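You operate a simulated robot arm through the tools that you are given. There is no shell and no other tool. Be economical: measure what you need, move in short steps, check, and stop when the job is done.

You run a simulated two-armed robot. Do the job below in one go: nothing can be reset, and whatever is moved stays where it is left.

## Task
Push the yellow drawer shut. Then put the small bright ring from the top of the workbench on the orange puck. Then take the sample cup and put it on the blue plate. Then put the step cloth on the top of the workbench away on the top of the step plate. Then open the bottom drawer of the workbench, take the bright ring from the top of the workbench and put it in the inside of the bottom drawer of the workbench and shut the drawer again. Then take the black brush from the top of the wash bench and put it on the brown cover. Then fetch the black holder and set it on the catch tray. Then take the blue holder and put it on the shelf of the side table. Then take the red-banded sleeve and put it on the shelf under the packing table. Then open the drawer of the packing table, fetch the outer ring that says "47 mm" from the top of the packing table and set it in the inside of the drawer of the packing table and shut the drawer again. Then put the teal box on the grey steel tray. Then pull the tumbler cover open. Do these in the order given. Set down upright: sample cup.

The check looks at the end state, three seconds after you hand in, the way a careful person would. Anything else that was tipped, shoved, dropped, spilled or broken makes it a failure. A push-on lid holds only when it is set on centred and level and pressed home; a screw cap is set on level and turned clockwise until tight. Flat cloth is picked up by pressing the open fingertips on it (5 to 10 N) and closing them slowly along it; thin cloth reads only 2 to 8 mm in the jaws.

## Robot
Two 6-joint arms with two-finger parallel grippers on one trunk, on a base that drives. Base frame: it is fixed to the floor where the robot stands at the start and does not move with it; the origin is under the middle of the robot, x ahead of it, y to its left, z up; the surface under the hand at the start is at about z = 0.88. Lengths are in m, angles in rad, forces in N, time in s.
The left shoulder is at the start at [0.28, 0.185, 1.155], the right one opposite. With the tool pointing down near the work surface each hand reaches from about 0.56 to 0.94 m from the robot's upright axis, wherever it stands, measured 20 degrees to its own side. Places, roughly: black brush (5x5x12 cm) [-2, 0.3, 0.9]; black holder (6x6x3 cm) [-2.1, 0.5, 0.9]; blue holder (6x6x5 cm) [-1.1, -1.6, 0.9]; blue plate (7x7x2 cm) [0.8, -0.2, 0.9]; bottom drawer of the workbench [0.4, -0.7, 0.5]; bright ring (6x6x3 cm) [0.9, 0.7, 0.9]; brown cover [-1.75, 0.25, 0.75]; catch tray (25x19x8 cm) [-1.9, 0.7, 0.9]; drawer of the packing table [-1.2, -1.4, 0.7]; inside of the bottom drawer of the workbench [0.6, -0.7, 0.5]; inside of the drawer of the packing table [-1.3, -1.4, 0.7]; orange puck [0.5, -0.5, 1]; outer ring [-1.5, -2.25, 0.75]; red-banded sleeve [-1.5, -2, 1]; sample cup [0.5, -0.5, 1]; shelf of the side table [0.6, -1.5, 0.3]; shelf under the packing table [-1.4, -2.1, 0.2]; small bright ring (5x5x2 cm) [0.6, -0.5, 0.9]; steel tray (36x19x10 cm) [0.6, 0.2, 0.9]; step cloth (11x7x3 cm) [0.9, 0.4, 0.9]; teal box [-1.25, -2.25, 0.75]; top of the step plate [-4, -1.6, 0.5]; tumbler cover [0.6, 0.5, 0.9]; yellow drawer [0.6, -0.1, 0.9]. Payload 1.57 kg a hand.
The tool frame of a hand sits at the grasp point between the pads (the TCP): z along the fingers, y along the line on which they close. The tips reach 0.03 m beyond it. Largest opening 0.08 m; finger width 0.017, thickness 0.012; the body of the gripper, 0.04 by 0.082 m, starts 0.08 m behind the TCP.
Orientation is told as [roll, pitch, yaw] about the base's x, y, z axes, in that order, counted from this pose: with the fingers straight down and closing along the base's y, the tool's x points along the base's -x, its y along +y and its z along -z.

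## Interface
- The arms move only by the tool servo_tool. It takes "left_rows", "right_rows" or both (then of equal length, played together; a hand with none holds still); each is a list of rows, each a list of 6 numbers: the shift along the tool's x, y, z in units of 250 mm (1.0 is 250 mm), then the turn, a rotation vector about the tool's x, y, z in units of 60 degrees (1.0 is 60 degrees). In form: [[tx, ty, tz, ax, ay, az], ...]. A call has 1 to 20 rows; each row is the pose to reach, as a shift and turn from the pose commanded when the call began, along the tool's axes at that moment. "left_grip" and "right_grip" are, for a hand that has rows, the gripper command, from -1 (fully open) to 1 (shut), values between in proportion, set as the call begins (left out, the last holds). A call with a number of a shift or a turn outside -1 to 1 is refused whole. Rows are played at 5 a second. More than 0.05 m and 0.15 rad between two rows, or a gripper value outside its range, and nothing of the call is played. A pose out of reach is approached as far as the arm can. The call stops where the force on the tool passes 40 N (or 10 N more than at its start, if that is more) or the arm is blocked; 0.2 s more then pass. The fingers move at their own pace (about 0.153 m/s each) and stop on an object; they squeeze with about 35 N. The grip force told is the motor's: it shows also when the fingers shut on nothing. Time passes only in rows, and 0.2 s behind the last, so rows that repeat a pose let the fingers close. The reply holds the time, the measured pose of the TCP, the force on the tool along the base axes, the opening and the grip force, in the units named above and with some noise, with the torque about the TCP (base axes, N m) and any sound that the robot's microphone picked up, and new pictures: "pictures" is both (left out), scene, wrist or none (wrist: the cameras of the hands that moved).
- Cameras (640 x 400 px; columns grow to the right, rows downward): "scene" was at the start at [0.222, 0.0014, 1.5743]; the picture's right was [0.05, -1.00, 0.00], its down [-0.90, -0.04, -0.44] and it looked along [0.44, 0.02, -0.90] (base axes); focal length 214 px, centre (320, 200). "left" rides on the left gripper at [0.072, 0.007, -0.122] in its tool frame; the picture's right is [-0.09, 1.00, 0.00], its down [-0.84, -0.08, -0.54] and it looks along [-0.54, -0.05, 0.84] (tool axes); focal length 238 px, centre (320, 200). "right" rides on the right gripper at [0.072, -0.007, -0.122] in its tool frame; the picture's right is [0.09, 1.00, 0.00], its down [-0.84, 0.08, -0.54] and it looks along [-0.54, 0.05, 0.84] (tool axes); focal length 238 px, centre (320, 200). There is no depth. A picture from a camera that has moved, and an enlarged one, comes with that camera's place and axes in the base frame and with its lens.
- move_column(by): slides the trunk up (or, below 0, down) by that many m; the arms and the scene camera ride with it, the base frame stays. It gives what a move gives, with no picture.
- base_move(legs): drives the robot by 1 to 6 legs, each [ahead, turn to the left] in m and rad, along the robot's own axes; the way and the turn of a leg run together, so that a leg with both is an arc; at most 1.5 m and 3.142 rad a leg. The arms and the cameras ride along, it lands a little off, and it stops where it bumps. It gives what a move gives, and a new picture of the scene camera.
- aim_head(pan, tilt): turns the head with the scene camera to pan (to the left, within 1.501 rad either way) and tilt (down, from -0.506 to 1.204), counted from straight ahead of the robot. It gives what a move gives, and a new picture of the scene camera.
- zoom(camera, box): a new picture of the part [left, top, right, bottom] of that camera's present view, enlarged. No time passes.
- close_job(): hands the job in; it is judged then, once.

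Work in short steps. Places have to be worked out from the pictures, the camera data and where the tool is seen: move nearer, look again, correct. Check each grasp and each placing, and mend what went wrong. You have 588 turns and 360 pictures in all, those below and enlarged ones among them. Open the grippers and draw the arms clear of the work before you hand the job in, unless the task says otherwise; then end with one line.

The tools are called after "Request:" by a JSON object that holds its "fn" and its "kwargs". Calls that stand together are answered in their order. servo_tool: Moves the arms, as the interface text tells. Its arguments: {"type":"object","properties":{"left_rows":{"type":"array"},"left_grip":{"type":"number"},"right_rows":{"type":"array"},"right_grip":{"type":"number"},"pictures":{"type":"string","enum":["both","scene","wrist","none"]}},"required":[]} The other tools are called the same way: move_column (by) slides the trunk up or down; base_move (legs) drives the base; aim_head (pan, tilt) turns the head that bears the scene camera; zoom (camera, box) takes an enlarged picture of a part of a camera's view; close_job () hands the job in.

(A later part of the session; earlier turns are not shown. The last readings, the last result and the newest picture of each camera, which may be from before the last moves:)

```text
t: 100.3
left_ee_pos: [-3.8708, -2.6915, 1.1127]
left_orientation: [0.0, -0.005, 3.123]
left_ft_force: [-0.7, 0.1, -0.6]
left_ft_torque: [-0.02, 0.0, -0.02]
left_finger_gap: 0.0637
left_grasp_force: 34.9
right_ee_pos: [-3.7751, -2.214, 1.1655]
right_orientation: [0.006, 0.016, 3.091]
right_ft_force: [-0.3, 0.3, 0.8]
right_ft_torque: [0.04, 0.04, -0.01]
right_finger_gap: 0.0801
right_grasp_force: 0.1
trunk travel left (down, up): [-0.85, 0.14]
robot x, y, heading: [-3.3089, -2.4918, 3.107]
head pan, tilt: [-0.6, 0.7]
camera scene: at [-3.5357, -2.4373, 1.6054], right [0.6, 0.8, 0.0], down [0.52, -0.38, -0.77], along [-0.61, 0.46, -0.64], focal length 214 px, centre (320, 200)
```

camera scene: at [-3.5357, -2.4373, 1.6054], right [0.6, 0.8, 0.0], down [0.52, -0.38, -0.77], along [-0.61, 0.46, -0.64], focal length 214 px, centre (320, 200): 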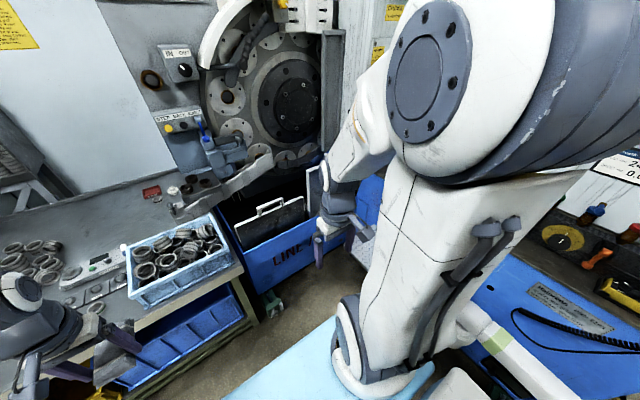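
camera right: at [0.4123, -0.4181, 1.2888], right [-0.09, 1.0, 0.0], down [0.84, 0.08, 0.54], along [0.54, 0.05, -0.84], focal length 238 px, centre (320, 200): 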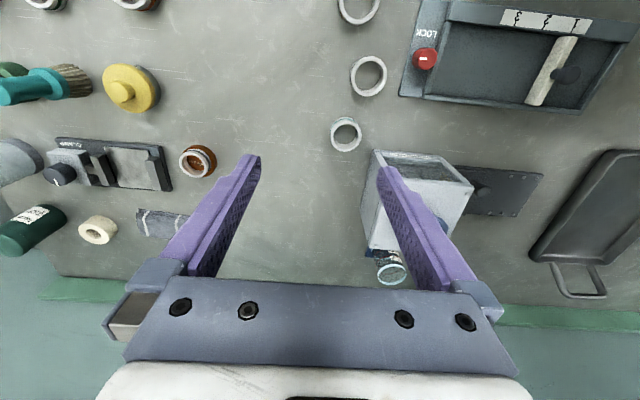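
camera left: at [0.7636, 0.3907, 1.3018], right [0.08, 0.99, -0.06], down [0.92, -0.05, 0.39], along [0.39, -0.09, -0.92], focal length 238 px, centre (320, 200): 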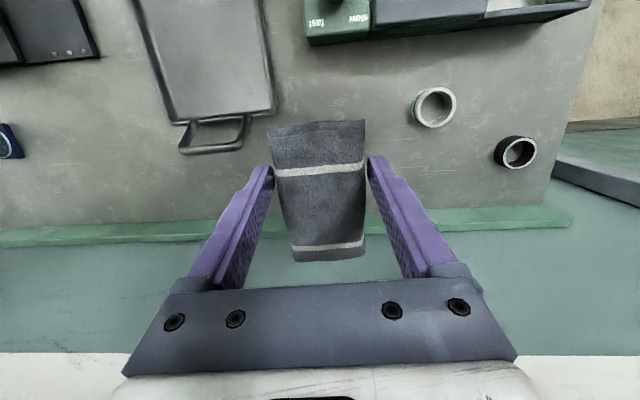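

I'll raise both hands a little for clearance over the cart, drive ahead 0.4 m, then turn to face the machine.

Request:
{"fn": "servo_tool", "kwargs": {"left_rows": [[0, 0, -0.15, 0, 0, 0], [0, 0, -0.3, 0, 0, 0], [0, 0, -0.45, 0, 0, 0], [0, 0, -0.6, 0, 0, 0]], "right_rows": [[0, 0, -0.15, 0, 0, 0], [0, 0, -0.3, 0, 0, 0], [0, 0, -0.45, 0, 0, 0], [0, 0, -0.6, 0, 0, 0]], "pictures": "none"}}

Request:
{"fn": "base_move", "kwargs": {"legs": [[0.4, 0], [0, -1.5]]}}

Request:
{"fn": "aim_head", "kwargs": {"pan": 0.2, "tilt": 0.95}}

```text
t: 101.3
left_ee_pos: [-3.8694, -2.6904, 1.2638]
left_orientation: [0.001, -0.005, 3.122]
left_ft_force: [0.2, -0.8, -0.6]
left_ft_torque: [0.02, 0.02, 0.01]
left_finger_gap: 0.0637
left_grasp_force: 35.1
right_ee_pos: [-3.7825, -2.2113, 1.3147]
right_orientation: [0.008, 0.019, 3.09]
right_ft_force: [0.0, 0.3, 0.4]
right_ft_torque: [0.03, 0.01, -0.02]
right_finger_gap: 0.0797
right_grasp_force: 0.1
right hand out of reach, approached as far as the arm can: row 4
trunk travel left (down, up): [-0.85, 0.14]
robot x, y, heading: [-3.307, -2.491, 3.099]
head pan, tilt: [-0.6, 0.7]
```

```text
t: 107.4
left_ee_pos: [-3.9365, -1.9285, 1.2638]
left_orientation: [0.001, -0.005, 1.614]
left_ft_force: [0.0, -0.2, -1.0]
left_ft_torque: [-0.02, 0.02, 0.01]
left_finger_gap: 0.0638
left_grasp_force: 35.7
right_ee_pos: [-3.4536, -1.9844, 1.3145]
right_orientation: [0.006, 0.016, 1.581]
right_ft_force: [-0.6, -0.6, -0.4]
right_ft_torque: [0.0, -0.04, 0.0]
right_finger_gap: 0.08
right_grasp_force: 0.0
trunk travel left (down, up): [-0.85, 0.14]
robot x, y, heading: [-3.7012, -2.4747, 1.594]
head pan, tilt: [-0.6, 0.7]
camera scene: at [-3.6622, -2.2473, 1.6053], right [0.84, -0.55, 0.0], down [-0.35, -0.54, -0.76], along [0.42, 0.64, -0.64], focal length 214 px, centre (320, 200)
```

scene: 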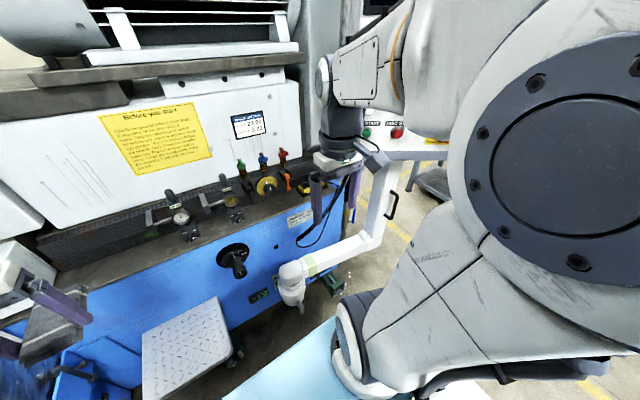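

```text
t: 108.5
left_ee_pos: [-3.9369, -1.928, 1.2634]
left_orientation: [-0.002, -0.005, 1.612]
left_ft_force: [-0.2, -0.1, -0.6]
left_ft_torque: [-0.01, 0.01, 0.01]
left_finger_gap: 0.0639
left_grasp_force: 35.0
right_ee_pos: [-3.4532, -1.9849, 1.3136]
right_orientation: [0.009, 0.017, 1.581]
right_ft_force: [-0.2, -0.2, 0.2]
right_ft_torque: [0.0, 0.0, 0.0]
right_finger_gap: 0.08
right_grasp_force: 0.0
trunk travel left (down, up): [-0.85, 0.14]
robot x, y, heading: [-3.704, -2.4764, 1.594]
head pan, tilt: [0.201, 0.949]
camera scene: at [-3.7246, -2.2476, 1.5856], right [0.98, 0.22, 0.0], down [0.18, -0.79, -0.58], along [-0.13, 0.57, -0.81], focal length 214 px, centre (320, 200)
```

scene: 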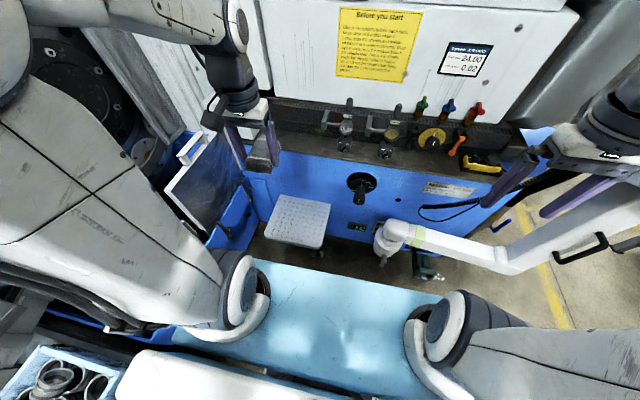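

The step plate spans about x -4.15…-3.82, y -1.80…-1.49. I'll extend the left hand over it, then lower the trunk.

Request:
{"fn": "servo_tool", "kwargs": {"left_rows": [[-0.18, 0.02, 0, 0, 0, 0], [-0.36, 0.04, 0, 0, 0, 0], [-0.54, 0.06, 0.05, 0, 0, 0], [-0.72, 0.08, 0.12, 0, 0, 0], [-0.86, 0.1, 0.2, 0, 0, 0], [-0.98, 0.1, 0.3, 0, 0, 0]], "pictures": "none"}}

Request:
{"fn": "move_column", "kwargs": {"by": -0.2}}

Request:
{"fn": "aim_head", "kwargs": {"pan": 0.3, "tilt": 0.95}}

```text
t: 110.0
left_ee_pos: [-3.9731, -1.6808, 1.188]
left_orientation: [0.001, -0.006, 1.612]
left_ft_force: [-0.8, 0.2, -0.1]
left_ft_torque: [0.0, -0.03, 0.0]
left_finger_gap: 0.0637
left_grasp_force: 34.8
right_ee_pos: [-3.4533, -1.9847, 1.3128]
right_orientation: [0.006, 0.017, 1.582]
right_ft_force: [0.3, 0.1, -0.1]
right_ft_torque: [-0.01, 0.04, 0.02]
right_finger_gap: 0.08
right_grasp_force: 0.1
trunk travel left (down, up): [-0.85, 0.14]
robot x, y, heading: [-3.7014, -2.4769, 1.598]
head pan, tilt: [0.201, 0.949]
```

```text
t: 112.1
left_ee_pos: [-3.9729, -1.6825, 0.9886]
left_orientation: [0.0, -0.007, 1.614]
left_ft_force: [0.0, 0.2, -0.1]
left_ft_torque: [-0.01, 0.02, -0.01]
left_finger_gap: 0.0637
left_grasp_force: 34.9
right_ee_pos: [-3.4543, -1.9857, 1.1144]
right_orientation: [0.007, 0.017, 1.581]
right_ft_force: [0.2, 0.9, 0.2]
right_ft_torque: [0.01, 0.02, 0.0]
right_finger_gap: 0.0802
right_grasp_force: 0.2
trunk travel left (down, up): [-0.65, 0.34]
robot x, y, heading: [-3.7046, -2.4762, 1.592]
head pan, tilt: [0.201, 0.949]
```

```text
t: 112.8
left_ee_pos: [-3.9738, -1.6815, 0.9889]
left_orientation: [0.0, -0.006, 1.614]
left_ft_force: [-0.9, 0.1, -0.3]
left_ft_torque: [0.01, 0.0, -0.02]
left_finger_gap: 0.0638
left_grasp_force: 35.3
right_ee_pos: [-3.4531, -1.9854, 1.1136]
right_orientation: [0.005, 0.017, 1.582]
right_ft_force: [0.1, 0.9, -0.3]
right_ft_torque: [-0.04, 0.0, 0.02]
right_finger_gap: 0.0799
right_grasp_force: 0.0
trunk travel left (down, up): [-0.65, 0.34]
robot x, y, heading: [-3.7056, -2.4754, 1.599]
head pan, tilt: [0.3, 0.949]
camera scene: at [-3.7316, -2.2495, 1.3856], right [0.95, 0.32, 0.0], down [0.26, -0.77, -0.58], along [-0.18, 0.55, -0.81], focal length 214 px, centre (320, 200)
```

scene: 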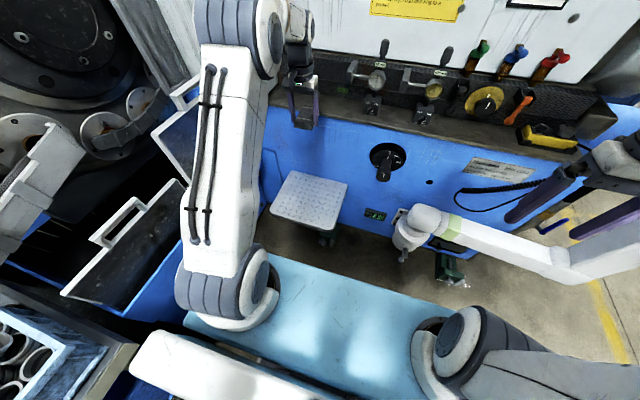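

The plate is visible beneath the hand and clear. I'll lower the trunk further and then take a wrist picture.

Request:
{"fn": "move_column", "kwargs": {"by": -0.25}}

Request:
{"fn": "servo_tool", "kwargs": {"left_rows": [[0, 0, 0.15, 0, 0, 0], [0, 0, 0.3, 0, 0, 0], [0, 0, 0.4, 0, 0, 0]], "pictures": "both"}}

```text
t: 115.4
left_ee_pos: [-3.9736, -1.6822, 0.7389]
left_orientation: [0.001, -0.005, 1.612]
left_ft_force: [0.1, -0.1, -1.1]
left_ft_torque: [-0.01, -0.03, -0.02]
left_finger_gap: 0.0636
left_grasp_force: 34.9
right_ee_pos: [-3.453, -1.9856, 0.8626]
right_orientation: [0.008, 0.019, 1.582]
right_ft_force: [-0.2, 0.4, 0.1]
right_ft_torque: [-0.02, -0.03, 0.03]
right_finger_gap: 0.08
right_grasp_force: 0.1
trunk travel left (down, up): [-0.4, 0.59]
robot x, y, heading: [-3.7051, -2.4772, 1.596]
head pan, tilt: [0.3, 0.949]
```

```text
t: 116.2
left_ee_pos: [-3.9748, -1.6821, 0.6385]
left_orientation: [0.0, -0.006, 1.615]
left_ft_force: [-0.3, 0.0, -0.3]
left_ft_torque: [-0.01, 0.0, 0.0]
left_finger_gap: 0.0636
left_grasp_force: 35.5
right_ee_pos: [-3.4528, -1.9854, 0.8647]
right_orientation: [0.006, 0.017, 1.58]
right_ft_force: [0.0, 0.2, 0.4]
right_ft_torque: [0.07, -0.01, 0.03]
right_finger_gap: 0.0797
right_grasp_force: 0.0
trunk travel left (down, up): [-0.4, 0.59]
robot x, y, heading: [-3.7049, -2.4759, 1.597]
head pan, tilt: [0.3, 0.949]
camera scene: at [-3.7315, -2.2497, 1.1356], right [0.95, 0.32, 0.0], down [0.26, -0.77, -0.58], along [-0.19, 0.55, -0.81], focal length 214 px, centre (320, 200)
camera left: at [-3.9787, -1.754, 0.7595], right [-1.0, 0.05, 0.0], down [0.04, 0.84, 0.55], along [0.03, 0.55, -0.84], focal length 238 px, centre (320, 200)
```

scene: 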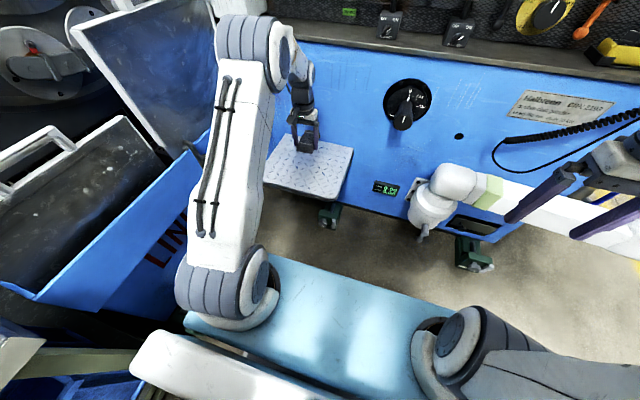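
left: 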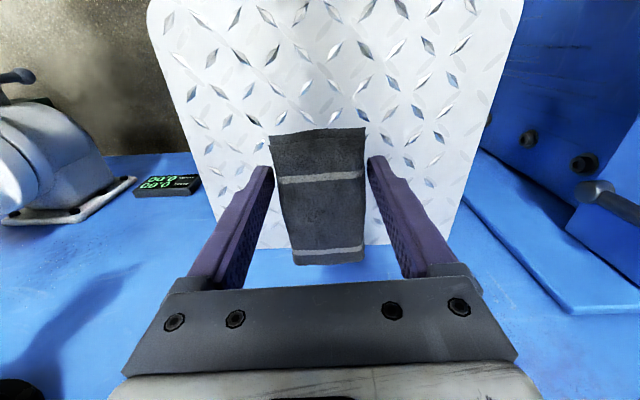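

The cloth is over the middle of the plate. I'll lower until contact.

Request:
{"fn": "servo_tool", "kwargs": {"left_rows": [[0, 0, 0.1, 0, 0, 0], [0, 0, 0.2, 0, 0, 0], [0, 0, 0.3, 0, 0, 0], [0, 0, 0.35, 0, 0, 0], [0, 0, 0.4, 0, 0, 0], [0, 0, 0.44, 0, 0, 0]], "pictures": "wrist"}}

```text
t: 117.6
left_ee_pos: [-3.9747, -1.6816, 0.531]
left_orientation: [0.0, -0.005, 1.612]
left_ft_force: [1.5, -7.4, 23.2]
left_ft_torque: [-0.91, -0.06, 0.0]
left_finger_gap: 0.0634
left_grasp_force: 34.7
right_ee_pos: [-3.453, -1.9861, 0.8644]
right_orientation: [0.006, 0.016, 1.582]
right_ft_force: [-0.9, -0.2, 0.3]
right_ft_torque: [-0.02, 0.0, 0.01]
right_finger_gap: 0.0802
right_grasp_force: 0.0
trunk travel left (down, up): [-0.4, 0.59]
robot x, y, heading: [-3.7057, -2.4808, 1.593]
head pan, tilt: [0.3, 0.949]
camera left: at [-3.9775, -1.7541, 0.6529], right [-1.0, 0.05, 0.0], down [0.04, 0.84, 0.55], along [0.03, 0.55, -0.84], focal length 238 px, centre (320, 200)
```

left: 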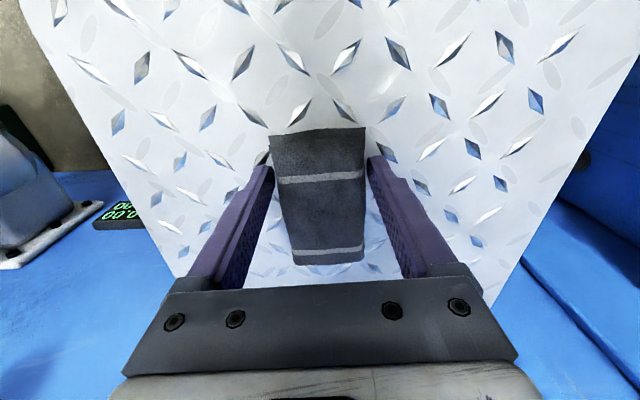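

Contact reads 23 N. I'll ease up slightly, open and lift away.

Request:
{"fn": "servo_tool", "kwargs": {"left_rows": [[0, 0, -0.012, 0, 0, 0], [0, 0, -0.012, 0, 0, 0]], "pictures": "none"}}

Request:
{"fn": "servo_tool", "kwargs": {"left_rows": [[0, 0, 0, 0, 0, 0], [0, 0, 0, 0, 0, 0], [0, 0, -0.1, 0, 0, 0], [0, 0, -0.25, 0, 0, 0], [0, 0, -0.4, 0, 0, 0], [0, 0, -0.55, 0, 0, 0]], "left_grip": -1, "pictures": "wrist"}}

```text
t: 118.2
left_ee_pos: [-3.974, -1.6802, 0.531]
left_orientation: [0.0, -0.008, 1.612]
left_ft_force: [-0.2, 2.0, 9.0]
left_ft_torque: [-0.22, -0.02, -0.01]
left_finger_gap: 0.0637
left_grasp_force: 35.2
right_ee_pos: [-3.4524, -1.9859, 0.864]
right_orientation: [0.007, 0.018, 1.581]
right_ft_force: [0.1, -0.1, -0.5]
right_ft_torque: [-0.01, 0.01, -0.02]
right_finger_gap: 0.0799
right_grasp_force: 0.1
trunk travel left (down, up): [-0.4, 0.59]
robot x, y, heading: [-3.7064, -2.4763, 1.595]
head pan, tilt: [0.3, 0.949]
```

```text
t: 119.6
left_ee_pos: [-3.973, -1.6801, 0.6696]
left_orientation: [-0.001, -0.004, 1.615]
left_ft_force: [0.9, -0.1, 0.5]
left_ft_torque: [0.0, -0.02, 0.05]
left_finger_gap: 0.0802
left_grasp_force: 0.0
right_ee_pos: [-3.4537, -1.9844, 0.8629]
right_orientation: [0.008, 0.017, 1.582]
right_ft_force: [-1.0, 0.1, -0.8]
right_ft_torque: [-0.01, -0.01, 0.0]
right_finger_gap: 0.0798
right_grasp_force: 0.0
trunk travel left (down, up): [-0.4, 0.59]
robot x, y, heading: [-3.7066, -2.4758, 1.594]
head pan, tilt: [0.3, 0.949]
camera left: at [-3.9772, -1.7535, 0.7912], right [-1.0, 0.05, 0.0], down [0.04, 0.84, 0.55], along [0.03, 0.55, -0.84], focal length 238 px, centre (320, 200)
```

left: 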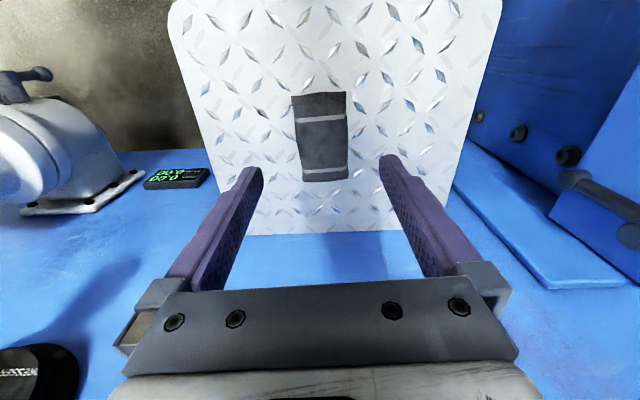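

The cloth lies on the step plate. I'll raise the trunk, draw the left hand back, and retrace the way.

Request:
{"fn": "move_column", "kwargs": {"by": 0.45}}

Request:
{"fn": "servo_tool", "kwargs": {"left_rows": [[0.18, 0, 0, 0, 0, 0], [0.36, -0.02, 0, 0, 0, 0], [0.54, -0.04, 0, 0, 0, 0], [0.72, -0.06, 0, 0, 0, 0], [0.88, -0.08, 0, 0, 0, 0], [0.98, -0.1, 0, 0, 0, 0]], "pictures": "none"}}

Request:
{"fn": "base_move", "kwargs": {"legs": [[0, 1.51], [-0.8, 0], [-0.8, 0]]}}

```text
refused: 0.45 is not a number from -0.4 to 0.4
```

```text
t: 121.0
left_ee_pos: [-3.9389, -1.9246, 0.6671]
left_orientation: [0.0, -0.004, 1.612]
left_ft_force: [-0.2, 0.4, 0.5]
left_ft_torque: [-0.01, 0.01, -0.02]
left_finger_gap: 0.0801
left_grasp_force: 0.0
right_ee_pos: [-3.4517, -1.9845, 0.8639]
right_orientation: [0.006, 0.018, 1.581]
right_ft_force: [0.6, 0.0, -0.1]
right_ft_torque: [0.0, 0.01, -0.01]
right_finger_gap: 0.08
right_grasp_force: 0.1
trunk travel left (down, up): [-0.4, 0.59]
robot x, y, heading: [-3.7043, -2.4777, 1.597]
head pan, tilt: [0.3, 0.949]
```

```text
t: 123.7
left_ee_pos: [-4.2969, -2.3438, 0.6684]
left_orientation: [-0.001, -0.031, 2.561]
left_ft_force: [7.8, 18.7, -3.2]
left_ft_torque: [-1.03, 0.43, 0.05]
left_finger_gap: 0.0621
left_grasp_force: 0.1
right_ee_pos: [-3.9616, -1.9882, 0.8638]
right_orientation: [0.007, 0.016, 2.537]
right_ft_force: [0.4, 0.2, 0.0]
right_ft_torque: [-0.01, -0.02, 0.01]
right_finger_gap: 0.0802
right_grasp_force: 0.0
trunk travel left (down, up): [-0.4, 0.59]
robot x, y, heading: [-3.7047, -2.4757, 2.542]
head pan, tilt: [0.3, 0.949]
stopped in leg 1: the force on the tool passed its limit at 72 N (the readings are from after the stop); the commanded pose is now the measured one
camera scene: at [-3.9068, -2.3672, 1.1355], right [0.29, 0.96, 0.0], down [0.78, -0.24, -0.58], along [-0.56, 0.17, -0.81], focal length 214 px, centre (320, 200)
```

scene: 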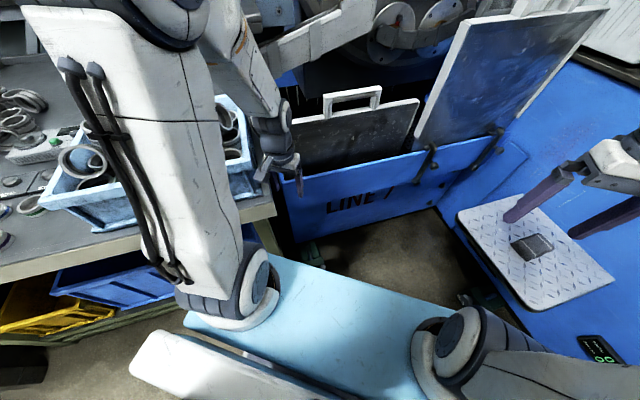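

My mistake: the column raise was refused and I had already queued the turn, so the low left hand touched the cart's side. I'll turn back the same way and then look.

Request:
{"fn": "base_move", "kwargs": {"legs": [[0, -0.9]]}}

```text
t: 126.5
left_ee_pos: [-3.9669, -1.9292, 0.6686]
left_orientation: [-0.001, -0.028, 1.655]
left_ft_force: [-1.2, 0.1, 0.4]
left_ft_torque: [-0.02, 0.03, 0.03]
left_finger_gap: 0.0801
left_grasp_force: 0.1
right_ee_pos: [-3.4783, -1.9728, 0.8639]
right_orientation: [0.008, 0.017, 1.633]
right_ft_force: [0.6, 0.0, -0.1]
right_ft_torque: [0.04, -0.01, 0.01]
right_finger_gap: 0.0799
right_grasp_force: 0.0
trunk travel left (down, up): [-0.4, 0.59]
robot x, y, heading: [-3.7036, -2.4755, 1.641]
head pan, tilt: [0.3, 0.949]
camera scene: at [-3.7424, -2.251, 1.1356], right [0.93, 0.36, 0.0], down [0.3, -0.76, -0.58], along [-0.21, 0.54, -0.81], focal length 214 px, centre (320, 200)
```

scene: 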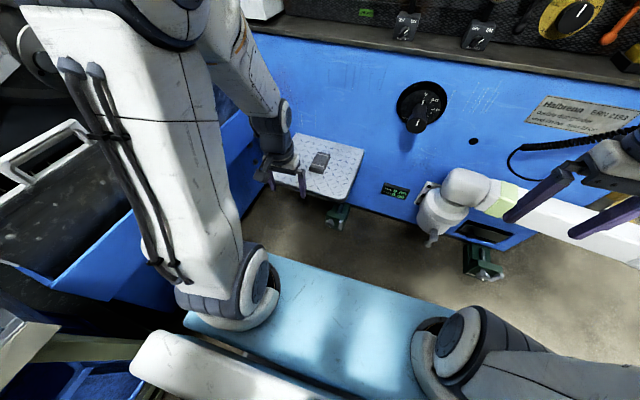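

Now I'll raise the trunk in a single call and check before moving.

Request:
{"fn": "move_column", "kwargs": {"by": 0.4}}

```text
t: 130.3
left_ee_pos: [-3.9669, -1.9284, 1.0684]
left_orientation: [-0.002, -0.029, 1.654]
left_ft_force: [-0.4, -0.3, 0.0]
left_ft_torque: [0.03, 0.0, -0.01]
left_finger_gap: 0.0802
left_grasp_force: 0.1
right_ee_pos: [-3.4792, -1.9718, 1.263]
right_orientation: [0.006, 0.018, 1.632]
right_ft_force: [0.0, 0.2, -0.3]
right_ft_torque: [0.0, 0.0, 0.01]
right_finger_gap: 0.0798
right_grasp_force: 0.0
trunk travel left (down, up): [-0.8, 0.19]
robot x, y, heading: [-3.7049, -2.477, 1.643]
head pan, tilt: [0.3, 0.949]
```

Request:
{"fn": "move_column", "kwargs": {"by": 0.05}}

Request:
{"fn": "servo_tool", "kwargs": {"left_rows": [[0, 0, -0.15, 0, 0, 0], [0, 0, -0.3, 0, 0.01, 0], [0, 0, -0.45, 0, 0.02, 0], [0, 0, -0.6, 0, 0.027, 0]], "left_grip": 1, "pictures": "none"}}

Request:
{"fn": "aim_head", "kwargs": {"pan": 1.0, "tilt": 0.8}}

```text
t: 131.2
left_ee_pos: [-3.9665, -1.929, 1.1193]
left_orientation: [-0.002, -0.028, 1.656]
left_ft_force: [1.0, -0.5, -0.9]
left_ft_torque: [0.0, 0.04, 0.02]
left_finger_gap: 0.0798
left_grasp_force: 0.2
right_ee_pos: [-3.4779, -1.9729, 1.3142]
right_orientation: [0.005, 0.017, 1.633]
right_ft_force: [0.3, -0.1, 0.1]
right_ft_torque: [-0.01, 0.03, 0.07]
right_finger_gap: 0.0799
right_grasp_force: 0.0
trunk travel left (down, up): [-0.85, 0.14]
robot x, y, heading: [-3.7046, -2.4787, 1.642]
head pan, tilt: [0.3, 0.949]
```

```text
t: 132.2
left_ee_pos: [-3.965, -1.934, 1.2696]
left_orientation: [-0.001, 0.0, 1.655]
left_ft_force: [-0.6, -0.3, 0.2]
left_ft_torque: [0.01, 0.02, 0.0]
left_finger_gap: 0.0
left_grasp_force: 21.4
right_ee_pos: [-3.48, -1.9722, 1.3134]
right_orientation: [0.007, 0.018, 1.631]
right_ft_force: [0.0, -0.1, 0.2]
right_ft_torque: [-0.01, -0.03, 0.03]
right_finger_gap: 0.08
right_grasp_force: 0.1
trunk travel left (down, up): [-0.85, 0.14]
robot x, y, heading: [-3.706, -2.4805, 1.645]
head pan, tilt: [0.3, 0.949]
```

```text
t: 133.3
left_ee_pos: [-3.9659, -1.9334, 1.2682]
left_orientation: [-0.002, 0.001, 1.655]
left_ft_force: [-0.4, 0.2, 0.3]
left_ft_torque: [0.02, -0.05, -0.02]
left_finger_gap: 0.0002
left_grasp_force: 21.8
right_ee_pos: [-3.4784, -1.9719, 1.3138]
right_orientation: [0.007, 0.018, 1.632]
right_ft_force: [-0.7, -0.2, 0.4]
right_ft_torque: [0.02, 0.0, -0.02]
right_finger_gap: 0.08
right_grasp_force: 0.0
trunk travel left (down, up): [-0.85, 0.14]
robot x, y, heading: [-3.7017, -2.4748, 1.642]
head pan, tilt: [1.0, 0.799]
camera scene: at [-3.7868, -2.2801, 1.5971], right [0.48, 0.88, 0.0], down [0.63, -0.34, -0.7], along [-0.61, 0.33, -0.72], focal length 214 px, centre (320, 200)
```

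scene: 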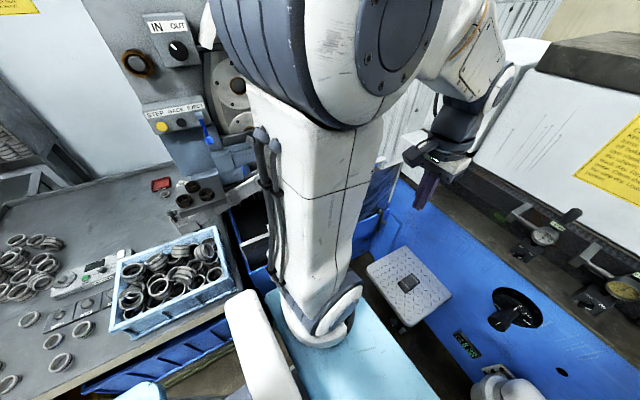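

All looks undisturbed. Hands are at the same height as on the way in, so I'll retrace: turn left and reverse.

Request:
{"fn": "base_move", "kwargs": {"legs": [[0, 1.46], [-0.8, 0], [-0.8, 0]]}}

```text
t: 145.2
left_ee_pos: [-2.6543, -2.7317, 1.2689]
left_orientation: [-0.002, -0.002, 3.104]
left_ft_force: [1.5, 0.1, -1.0]
left_ft_torque: [0.03, 0.03, 0.01]
left_finger_gap: 0.0
left_grasp_force: 21.5
right_ee_pos: [-2.5562, -2.2551, 1.314]
right_orientation: [0.006, 0.019, 3.081]
right_ft_force: [-0.3, 0.1, 0.4]
right_ft_torque: [0.02, -0.02, -0.01]
right_finger_gap: 0.08
right_grasp_force: 0.0
trunk travel left (down, up): [-0.85, 0.14]
robot x, y, heading: [-2.0859, -2.5412, 3.093]
head pan, tilt: [1.0, 0.799]
camera scene: at [-2.2899, -2.599, 1.5971], right [-0.81, 0.58, 0.0], down [0.42, 0.58, -0.7], along [-0.41, -0.57, -0.72], focal length 214 px, centre (320, 200)
```

scene: 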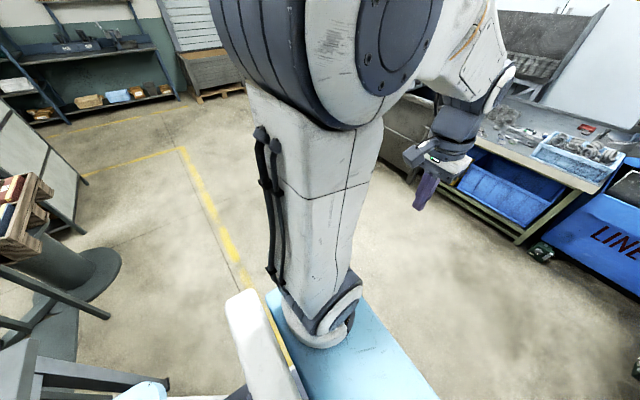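

Request:
{"fn": "base_move", "kwargs": {"legs": [[0, 1.615], [-1.0, 0], [-1.0, 0]]}}

```text
t: 159.1
left_ee_pos: [-1.8436, -1.0845, 1.27]
left_orientation: [-0.003, -0.001, -1.564]
left_ft_force: [0.5, -0.2, 0.5]
left_ft_torque: [0.0, -0.01, 0.02]
left_finger_gap: 0.0001
left_grasp_force: 21.1
right_ee_pos: [-2.3263, -1.0082, 1.3132]
right_orientation: [0.006, 0.018, -1.583]
right_ft_force: [0.4, -0.3, 0.3]
right_ft_torque: [-0.02, -0.01, 0.01]
right_finger_gap: 0.0799
right_grasp_force: 0.1
trunk travel left (down, up): [-0.85, 0.14]
robot x, y, heading: [-2.0643, -0.524, -1.574]
head pan, tilt: [1.0, 0.799]
camera scene: at [-1.9962, -0.7287, 1.5971], right [-0.54, -0.84, 0.0], down [-0.6, 0.39, -0.7], along [0.58, -0.38, -0.72], focal length 214 px, centre (320, 200)
```

scene: 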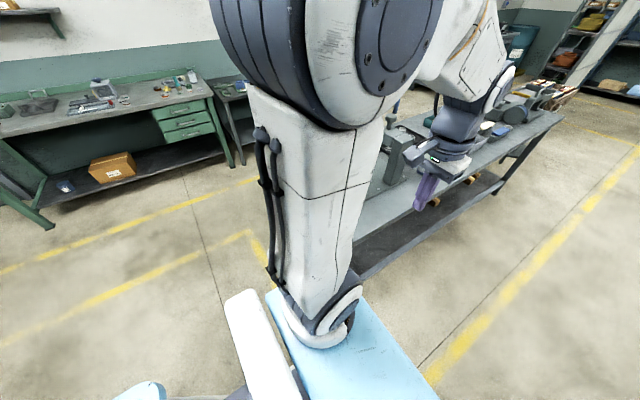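

Now I'll turn left towards the workbench's green drawer unit and drive back to it.

Request:
{"fn": "base_move", "kwargs": {"legs": [[0, 1.6], [0.75, 0], [0.6, -0.05]]}}

Request:
{"fn": "aim_head", "kwargs": {"pan": -0.2, "tilt": 0.6}}

```text
t: 170.0
left_ee_pos: [-0.1618, -0.2997, 1.2702]
left_orientation: [-0.002, 0.003, -0.012]
left_ft_force: [-0.7, -0.5, -0.6]
left_ft_torque: [-0.01, -0.01, 0.0]
left_finger_gap: 0.0
left_grasp_force: 21.1
right_ee_pos: [-0.2475, -0.7792, 1.314]
right_orientation: [0.006, 0.016, -0.034]
right_ft_force: [0.3, -0.1, 0.0]
right_ft_torque: [-0.01, 0.0, 0.0]
right_finger_gap: 0.08
right_grasp_force: 0.1
trunk travel left (down, up): [-0.85, 0.14]
robot x, y, heading: [-0.7333, -0.5077, -0.027]
head pan, tilt: [1.0, 0.799]
camera scene: at [-0.5226, -0.4455, 1.5971], right [0.83, -0.56, 0.0], down [-0.4, -0.59, -0.7], along [0.39, 0.58, -0.72], focal length 214 px, centre (320, 200)
```

scene: 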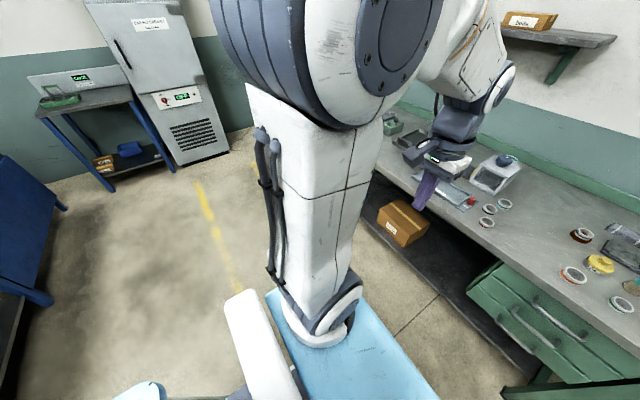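

```text
t: 171.4
left_ee_pos: [-0.1618, -0.2995, 1.2698]
left_orientation: [-0.001, 0.001, -0.012]
left_ft_force: [0.4, 0.1, 0.0]
left_ft_torque: [-0.03, 0.01, 0.02]
left_finger_gap: 0.0
left_grasp_force: 21.4
right_ee_pos: [-0.2467, -0.7801, 1.3139]
right_orientation: [0.006, 0.016, -0.035]
right_ft_force: [0.1, -0.7, -0.7]
right_ft_torque: [0.0, 0.04, -0.01]
right_finger_gap: 0.0798
right_grasp_force: 0.1
trunk travel left (down, up): [-0.85, 0.14]
robot x, y, heading: [-0.7313, -0.5068, -0.026]
head pan, tilt: [-0.201, 0.6]
camera scene: at [-0.4815, -0.532, 1.614], right [-0.22, -0.97, 0.0], down [-0.55, 0.13, -0.82], along [0.8, -0.18, -0.57], focal length 214 px, centre (320, 200)
```

scene: 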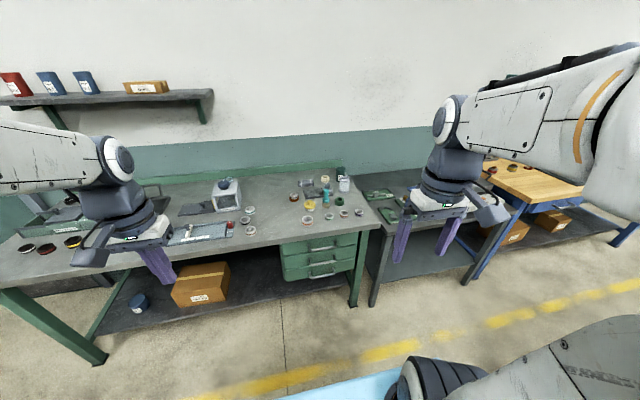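

Request:
{"fn": "zoom", "kwargs": {"camera": "scene", "box": [250, 210, 410, 310]}}

Request:
{"fn": "zoom", "kwargs": {"camera": "scene", "box": [0, 170, 240, 270]}}

```text
4.00 times, centred on (330, 260) of scene
camera zoom: at [-0.4815, -0.532, 1.614], right [-0.22, -0.97, 0.0], down [-0.55, 0.13, -0.82], along [0.8, -0.18, -0.57], focal length 858 px, centre (280, -40)
```

zoom: 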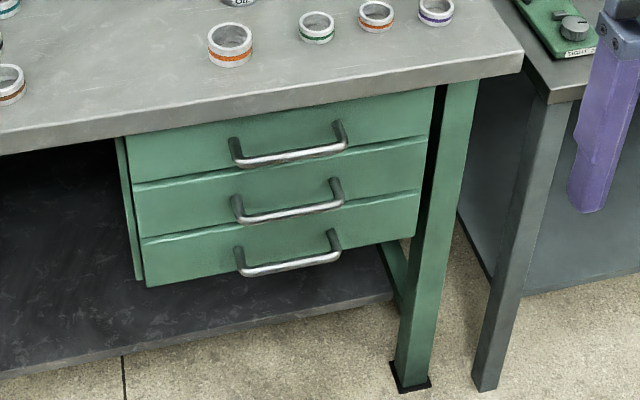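

```text
2.67 times, centred on (120, 220) of scene
camera zoom: at [-0.4815, -0.532, 1.614], right [-0.22, -0.97, 0.0], down [-0.55, 0.13, -0.82], along [0.8, -0.18, -0.57], focal length 572 px, centre (853, 147)
```

zoom: 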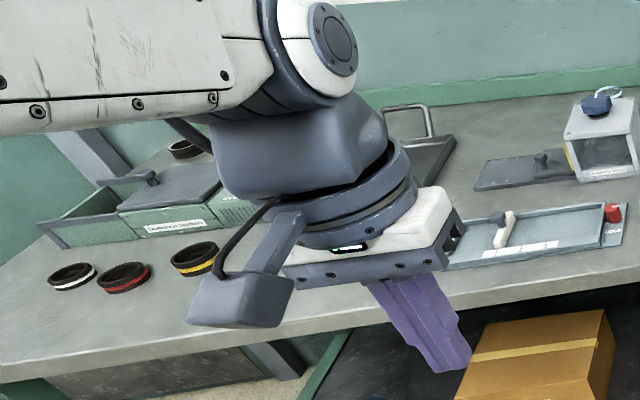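

The bottom drawer's bar handle is at about y≈-0.71, z≈0.5. I'll turn the right hand to point forward with the fingers closing vertically, in two half turns.

Request:
{"fn": "servo_tool", "kwargs": {"right_rows": [[0, 0, 0.1, -0.08, -0.08, 0.08], [0, 0, 0.2, -0.16, -0.16, 0.16], [0, 0, 0.3, -0.24, -0.24, 0.24], [0, 0, 0.4, -0.32, -0.32, 0.32], [0, 0, 0.4, -0.4, -0.4, 0.4], [0, 0, 0.4, -0.48, -0.48, 0.48], [0, 0, 0.4, -0.577, -0.577, 0.577]], "pictures": "none"}}

```text
refused: row 7 steps farther than a row can; nothing moved
```

Request:
{"fn": "servo_tool", "kwargs": {"right_rows": [[0, 0, 0.1, -0.082, -0.082, 0.082], [0, 0, 0.2, -0.164, -0.164, 0.164], [0, 0, 0.3, -0.246, -0.246, 0.246], [0, 0, 0.4, -0.328, -0.328, 0.328], [0, 0, 0.4, -0.41, -0.41, 0.41], [0, 0, 0.4, -0.492, -0.492, 0.492], [0, 0, 0.4, -0.574, -0.574, 0.574]], "pictures": "none"}}

```text
t: 173.0
left_ee_pos: [-0.1624, -0.299, 1.2699]
left_orientation: [-0.002, 0.0, -0.012]
left_ft_force: [0.3, 0.2, -0.5]
left_ft_torque: [-0.02, 0.0, 0.02]
left_finger_gap: 0.0
left_grasp_force: 21.5
right_ee_pos: [-0.2338, -0.8204, 1.2434]
right_orientation: [0.772, -0.325, -0.811]
right_ft_force: [-0.6, 0.0, -0.3]
right_ft_torque: [0.0, 0.01, 0.0]
right_finger_gap: 0.0798
right_grasp_force: 0.0
right hand out of reach, approached as far as the arm can: row 1, 2, 4, 5, 6, 7
trunk travel left (down, up): [-0.85, 0.14]
robot x, y, heading: [-0.7277, -0.5078, -0.027]
head pan, tilt: [-0.201, 0.6]
```

The hand is too near the body for this orientation, so I'll move it forward.

Request:
{"fn": "servo_tool", "kwargs": {"right_rows": [[-0.107, 0.053, 0.107, 0, 0, 0], [-0.213, 0.107, 0.213, 0, 0, 0], [-0.32, 0.16, 0.32, 0, 0, 0], [-0.427, 0.213, 0.427, 0, 0, 0], [-0.533, 0.267, 0.533, 0, 0, 0]], "pictures": "none"}}

```text
t: 174.2
left_ee_pos: [-0.161, -0.2997, 1.2693]
left_orientation: [-0.001, 0.0, -0.013]
left_ft_force: [-0.4, 0.1, 0.0]
left_ft_torque: [-0.01, -0.06, -0.03]
left_finger_gap: 0.0001
left_grasp_force: 21.3
right_ee_pos: [-0.0339, -0.826, 1.2403]
right_orientation: [0.773, -0.324, -0.814]
right_ft_force: [0.3, 0.5, 0.5]
right_ft_torque: [0.0, 0.0, -0.02]
right_finger_gap: 0.0801
right_grasp_force: 0.1
trunk travel left (down, up): [-0.85, 0.14]
robot x, y, heading: [-0.7249, -0.5054, -0.023]
head pan, tilt: [-0.201, 0.6]
```

Now for the second half of the turn.

Request:
{"fn": "servo_tool", "kwargs": {"right_rows": [[0, 0, 0, -0.082, -0.082, 0.082], [0, 0, 0, -0.164, -0.164, 0.164], [0, 0, 0, -0.246, -0.246, 0.246], [0, 0, 0, -0.328, -0.328, 0.328], [0, 0, 0, -0.41, -0.41, 0.41], [0, 0, 0, -0.492, -0.492, 0.492], [0, 0, 0, -0.574, -0.574, 0.574]], "pictures": "none"}}

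```text
t: 175.8
left_ee_pos: [-0.1609, -0.2986, 1.269]
left_orientation: [-0.001, 0.001, -0.011]
left_ft_force: [-0.1, 0.4, 0.3]
left_ft_torque: [0.01, -0.03, 0.0]
left_finger_gap: 0.0
left_grasp_force: 21.3
right_ee_pos: [-0.0169, -0.8358, 1.2392]
right_orientation: [1.549, -0.001, -1.6]
right_ft_force: [0.2, -0.3, 0.0]
right_ft_torque: [-0.03, 0.0, 0.01]
right_finger_gap: 0.08
right_grasp_force: 0.1
right hand out of reach, approached as far as the arm can: row 6, 7
trunk travel left (down, up): [-0.85, 0.14]
robot x, y, heading: [-0.7273, -0.5092, -0.02]
head pan, tilt: [-0.201, 0.6]
```

The right hand now points forward with the fingers closing vertically. I'll lower the trunk and look at the handle with the head camera.

Request:
{"fn": "move_column", "kwargs": {"by": -0.4}}

Request:
{"fn": "aim_head", "kwargs": {"pan": -0.2, "tilt": 0.6}}

```text
t: 179.6
left_ee_pos: [-0.1616, -0.2997, 0.8693]
left_orientation: [0.0, 0.001, -0.01]
left_ft_force: [-0.3, 0.4, 0.0]
left_ft_torque: [0.0, -0.03, 0.0]
left_finger_gap: 0.0001
left_grasp_force: 21.4
right_ee_pos: [-0.017, -0.8361, 0.838]
right_orientation: [1.546, -0.001, -1.598]
right_ft_force: [0.6, -0.5, 0.9]
right_ft_torque: [-0.02, -0.01, 0.0]
right_finger_gap: 0.0799
right_grasp_force: 0.1
trunk travel left (down, up): [-0.45, 0.54]
robot x, y, heading: [-0.729, -0.505, -0.02]
head pan, tilt: [-0.201, 0.6]
```

```text
t: 180.2
left_ee_pos: [-0.1621, -0.2996, 0.8697]
left_orientation: [-0.002, 0.0, -0.013]
left_ft_force: [0.0, -0.4, -0.1]
left_ft_torque: [0.01, 0.04, -0.01]
left_finger_gap: 0.0002
left_grasp_force: 21.1
right_ee_pos: [-0.0166, -0.836, 0.8378]
right_orientation: [1.546, 0.001, -1.598]
right_ft_force: [-0.6, -0.4, 0.8]
right_ft_torque: [-0.02, 0.0, -0.02]
right_finger_gap: 0.0801
right_grasp_force: 0.1
trunk travel left (down, up): [-0.45, 0.54]
robot x, y, heading: [-0.7266, -0.5051, -0.025]
head pan, tilt: [-0.201, 0.6]
camera scene: at [-0.4815, -0.5321, 1.214], right [-0.22, -0.97, 0.0], down [-0.55, 0.13, -0.83], along [0.8, -0.18, -0.56], focal length 214 px, centre (320, 200)
```

scene: 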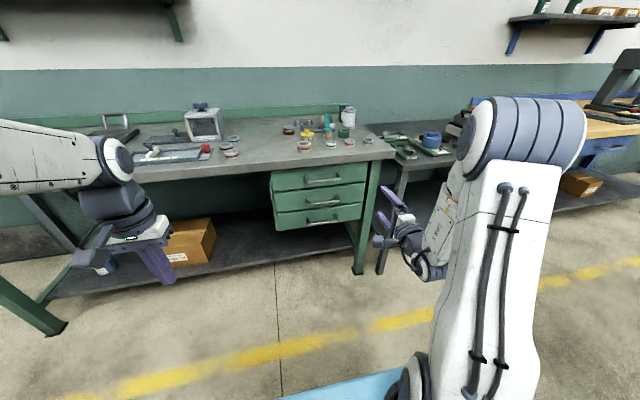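

Request:
{"fn": "zoom", "kwargs": {"camera": "scene", "box": [250, 150, 410, 250]}}

```text
4.00 times, centred on (330, 200) of scene
camera zoom: at [-0.4815, -0.5321, 1.214], right [-0.22, -0.97, 0.0], down [-0.55, 0.13, -0.83], along [0.8, -0.18, -0.56], focal length 858 px, centre (280, 200)
```

zoom: 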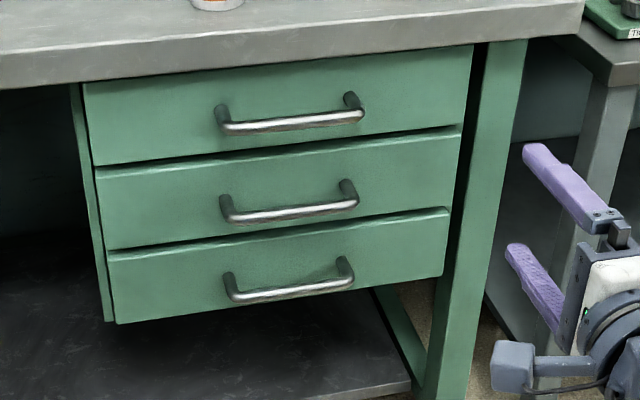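

The bottom handle's bar works out at about [0.24, -0.708, 0.58]. I'll lower the hand to that height and align it sideways.

Request:
{"fn": "move_column", "kwargs": {"by": -0.255}}

Request:
{"fn": "servo_tool", "kwargs": {"right_rows": [[0.13, 0, 0, 0, 0, 0], [0.26, 0, 0, 0, 0, 0], [0.39, 0, 0, 0, 0, 0], [0.5, 0, 0.05, 0, 0, 0], [0.5, 0, 0.2, 0, 0, 0]], "pictures": "both"}}

```text
t: 182.8
left_ee_pos: [-0.1622, -0.2997, 0.6148]
left_orientation: [-0.002, -0.001, -0.011]
left_ft_force: [-0.1, 0.0, 0.0]
left_ft_torque: [0.01, -0.01, 0.0]
left_finger_gap: 0.0
left_grasp_force: 21.3
right_ee_pos: [-0.016, -0.8351, 0.5828]
right_orientation: [1.546, 0.001, -1.599]
right_ft_force: [-1.0, -0.2, -0.7]
right_ft_torque: [0.0, 0.01, -0.02]
right_finger_gap: 0.0798
right_grasp_force: 0.2
trunk travel left (down, up): [-0.195, 0.795]
robot x, y, heading: [-0.7271, -0.5088, -0.023]
head pan, tilt: [-0.201, 0.6]
```

```text
t: 184.0
left_ee_pos: [-0.1623, -0.2991, 0.6138]
left_orientation: [-0.002, -0.001, -0.011]
left_ft_force: [-0.4, 1.7, -0.3]
left_ft_torque: [-0.01, 0.02, -0.01]
left_finger_gap: 0.0003
left_grasp_force: 21.3
right_ee_pos: [0.0099, -0.7794, 0.5816]
right_orientation: [1.546, 0.0, -1.597]
right_ft_force: [-0.2, -0.1, 0.6]
right_ft_torque: [-0.01, 0.0, 0.0]
right_finger_gap: 0.0801
right_grasp_force: 0.1
right hand out of reach, approached as far as the arm can: row 1, 2, 3, 4, 5
trunk travel left (down, up): [-0.195, 0.795]
robot x, y, heading: [-0.7256, -0.508, -0.021]
head pan, tilt: [-0.201, 0.6]
camera scene: at [-0.4815, -0.532, 0.959], right [-0.22, -0.97, 0.0], down [-0.55, 0.13, -0.83], along [0.8, -0.18, -0.56], focal length 214 px, centre (320, 200)
camera right: at [-0.1119, -0.7048, 0.576], right [0.03, 0.09, 1.0], down [-0.56, -0.82, 0.09], along [0.83, -0.56, 0.03], focal length 238 px, centre (320, 200)
```

scene: 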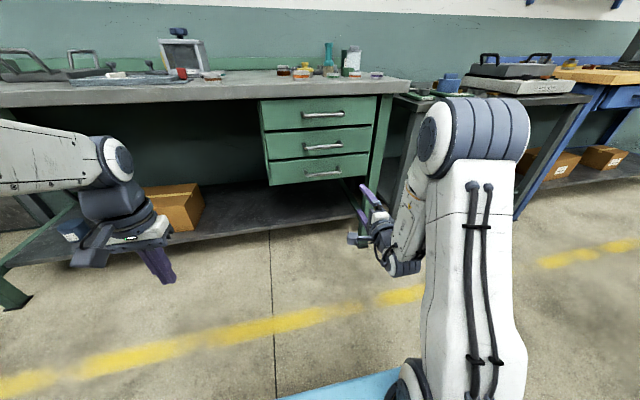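
right: 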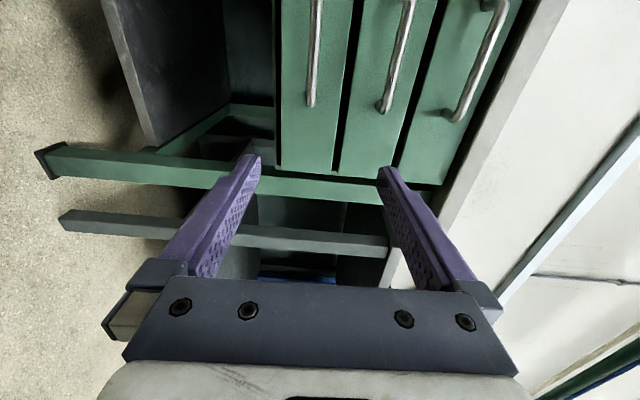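

The bar's height matches (z≈0.575). The arm can't shift further left, so I'll turn the base a little left and drive forward.

Request:
{"fn": "base_move", "kwargs": {"legs": [[0, 0.08], [0.08, 0]]}}

Request:
{"fn": "servo_tool", "kwargs": {"right_rows": [[0, 0, 0, 0, 0, 0]], "pictures": "wrist"}}

```text
t: 185.6
left_ee_pos: [-0.0981, -0.2504, 0.6154]
left_orientation: [-0.001, 0.0, 0.066]
left_ft_force: [-0.7, -0.2, 0.0]
left_ft_torque: [0.03, 0.0, -0.01]
left_finger_gap: 0.0001
left_grasp_force: 21.6
right_ee_pos: [0.1114, -0.716, 0.5819]
right_orientation: [1.546, 0.0, -1.517]
right_ft_force: [0.2, 0.9, 0.3]
right_ft_torque: [-0.03, -0.04, 0.0]
right_finger_gap: 0.0803
right_grasp_force: 0.0
trunk travel left (down, up): [-0.195, 0.795]
robot x, y, heading: [-0.6492, -0.5039, 0.054]
head pan, tilt: [-0.201, 0.6]
camera scene: at [-0.3987, -0.5081, 0.959], right [-0.15, -0.99, 0.0], down [-0.56, 0.08, -0.83], along [0.82, -0.12, -0.56], focal length 214 px, centre (320, 200)
```

scene: 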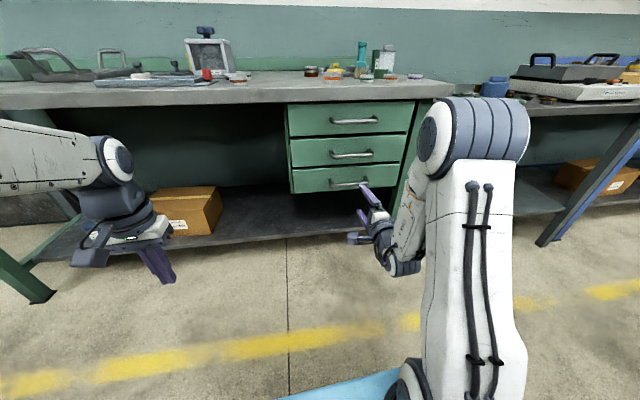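

```text
t: 186.0
left_ee_pos: [-0.0987, -0.2513, 0.6147]
left_orientation: [-0.003, 0.001, 0.067]
left_ft_force: [0.9, -0.5, -0.6]
left_ft_torque: [0.03, -0.01, 0.02]
left_finger_gap: 0.0
left_grasp_force: 21.6
right_ee_pos: [0.1097, -0.7153, 0.5799]
right_orientation: [1.547, 0.0, -1.518]
right_ft_force: [0.8, 0.2, 0.7]
right_ft_torque: [0.01, 0.01, 0.04]
right_finger_gap: 0.0799
right_grasp_force: 0.0
trunk travel left (down, up): [-0.195, 0.795]
robot x, y, heading: [-0.6449, -0.501, 0.055]
head pan, tilt: [-0.201, 0.6]
camera right: at [-0.0166, -0.6511, 0.576], right [0.02, 0.09, 1.0], down [-0.49, -0.86, 0.09], along [0.87, -0.49, 0.03], focal length 238 px, centre (320, 200)
```

right: 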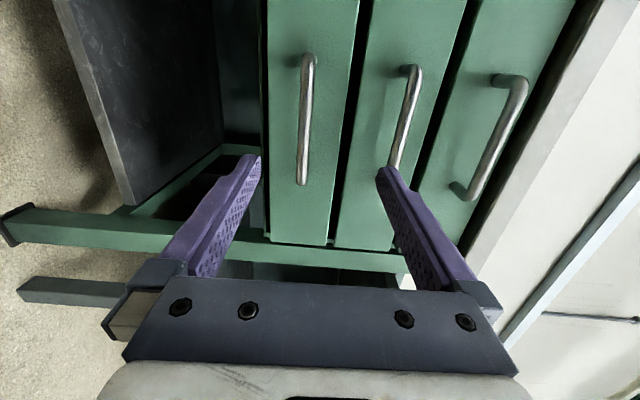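

The bar's height refines to about z=0.56. I'll lower the hand 2 cm and drive forward.

Request:
{"fn": "servo_tool", "kwargs": {"right_rows": [[0, -0.08, 0, 0, 0, 0]], "pictures": "none"}}

Request:
{"fn": "base_move", "kwargs": {"legs": [[0.09, 0]]}}

Request:
{"fn": "servo_tool", "kwargs": {"right_rows": [[0, 0, 0, 0, 0, 0]], "pictures": "wrist"}}

```text
t: 186.4
left_ee_pos: [-0.0977, -0.251, 0.6155]
left_orientation: [-0.001, 0.001, 0.067]
left_ft_force: [-0.1, 0.4, 0.2]
left_ft_torque: [-0.04, 0.01, -0.02]
left_finger_gap: 0.0
left_grasp_force: 21.4
right_ee_pos: [0.1088, -0.7167, 0.5609]
right_orientation: [1.546, -0.001, -1.517]
right_ft_force: [1.0, -0.1, -0.4]
right_ft_torque: [-0.01, 0.0, -0.02]
right_finger_gap: 0.08
right_grasp_force: 0.0
trunk travel left (down, up): [-0.195, 0.795]
robot x, y, heading: [-0.6486, -0.5017, 0.053]
head pan, tilt: [-0.201, 0.6]
```

```text
t: 187.5
left_ee_pos: [-0.0083, -0.246, 0.6142]
left_orientation: [-0.002, 0.0, 0.068]
left_ft_force: [0.3, 0.3, 0.1]
left_ft_torque: [0.01, 0.02, 0.01]
left_finger_gap: 0.0002
left_grasp_force: 21.6
right_ee_pos: [0.2002, -0.7114, 0.561]
right_orientation: [1.548, -0.001, -1.517]
right_ft_force: [-0.2, 0.9, -0.3]
right_ft_torque: [-0.02, 0.04, 0.0]
right_finger_gap: 0.0801
right_grasp_force: 0.0
trunk travel left (down, up): [-0.195, 0.795]
robot x, y, heading: [-0.5579, -0.4985, 0.054]
head pan, tilt: [-0.201, 0.6]
camera scene: at [-0.3075, -0.5031, 0.959], right [-0.15, -0.99, 0.0], down [-0.56, 0.08, -0.83], along [0.82, -0.12, -0.56], focal length 214 px, centre (320, 200)
```

scene: 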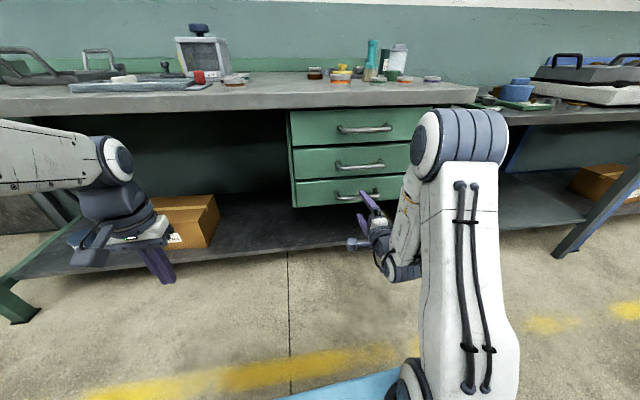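

```text
t: 187.9
left_ee_pos: [-0.0066, -0.2457, 0.6154]
left_orientation: [-0.001, 0.001, 0.067]
left_ft_force: [0.3, 0.5, 0.3]
left_ft_torque: [-0.03, -0.02, 0.0]
left_finger_gap: 0.0
left_grasp_force: 21.0
right_ee_pos: [0.1999, -0.7118, 0.5611]
right_orientation: [1.546, -0.001, -1.517]
right_ft_force: [-0.4, 0.6, -0.8]
right_ft_torque: [0.04, -0.02, 0.0]
right_finger_gap: 0.08
right_grasp_force: 0.0
trunk travel left (down, up): [-0.195, 0.795]
robot x, y, heading: [-0.5549, -0.4959, 0.055]
head pan, tilt: [-0.201, 0.6]
camera right: at [0.0735, -0.6465, 0.5563], right [0.02, 0.09, 1.0], down [-0.49, -0.86, 0.09], along [0.87, -0.49, 0.03], focal length 238 px, centre (320, 200)
```

right: 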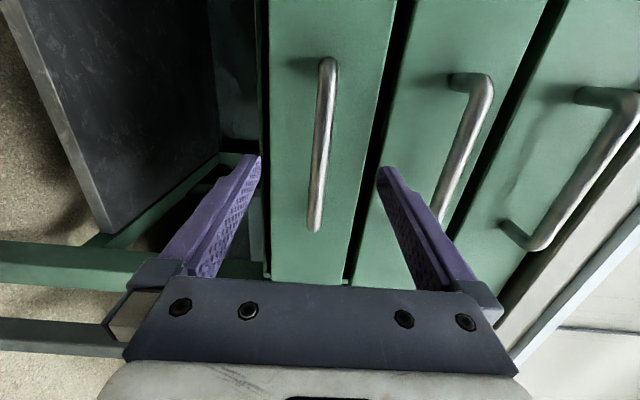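

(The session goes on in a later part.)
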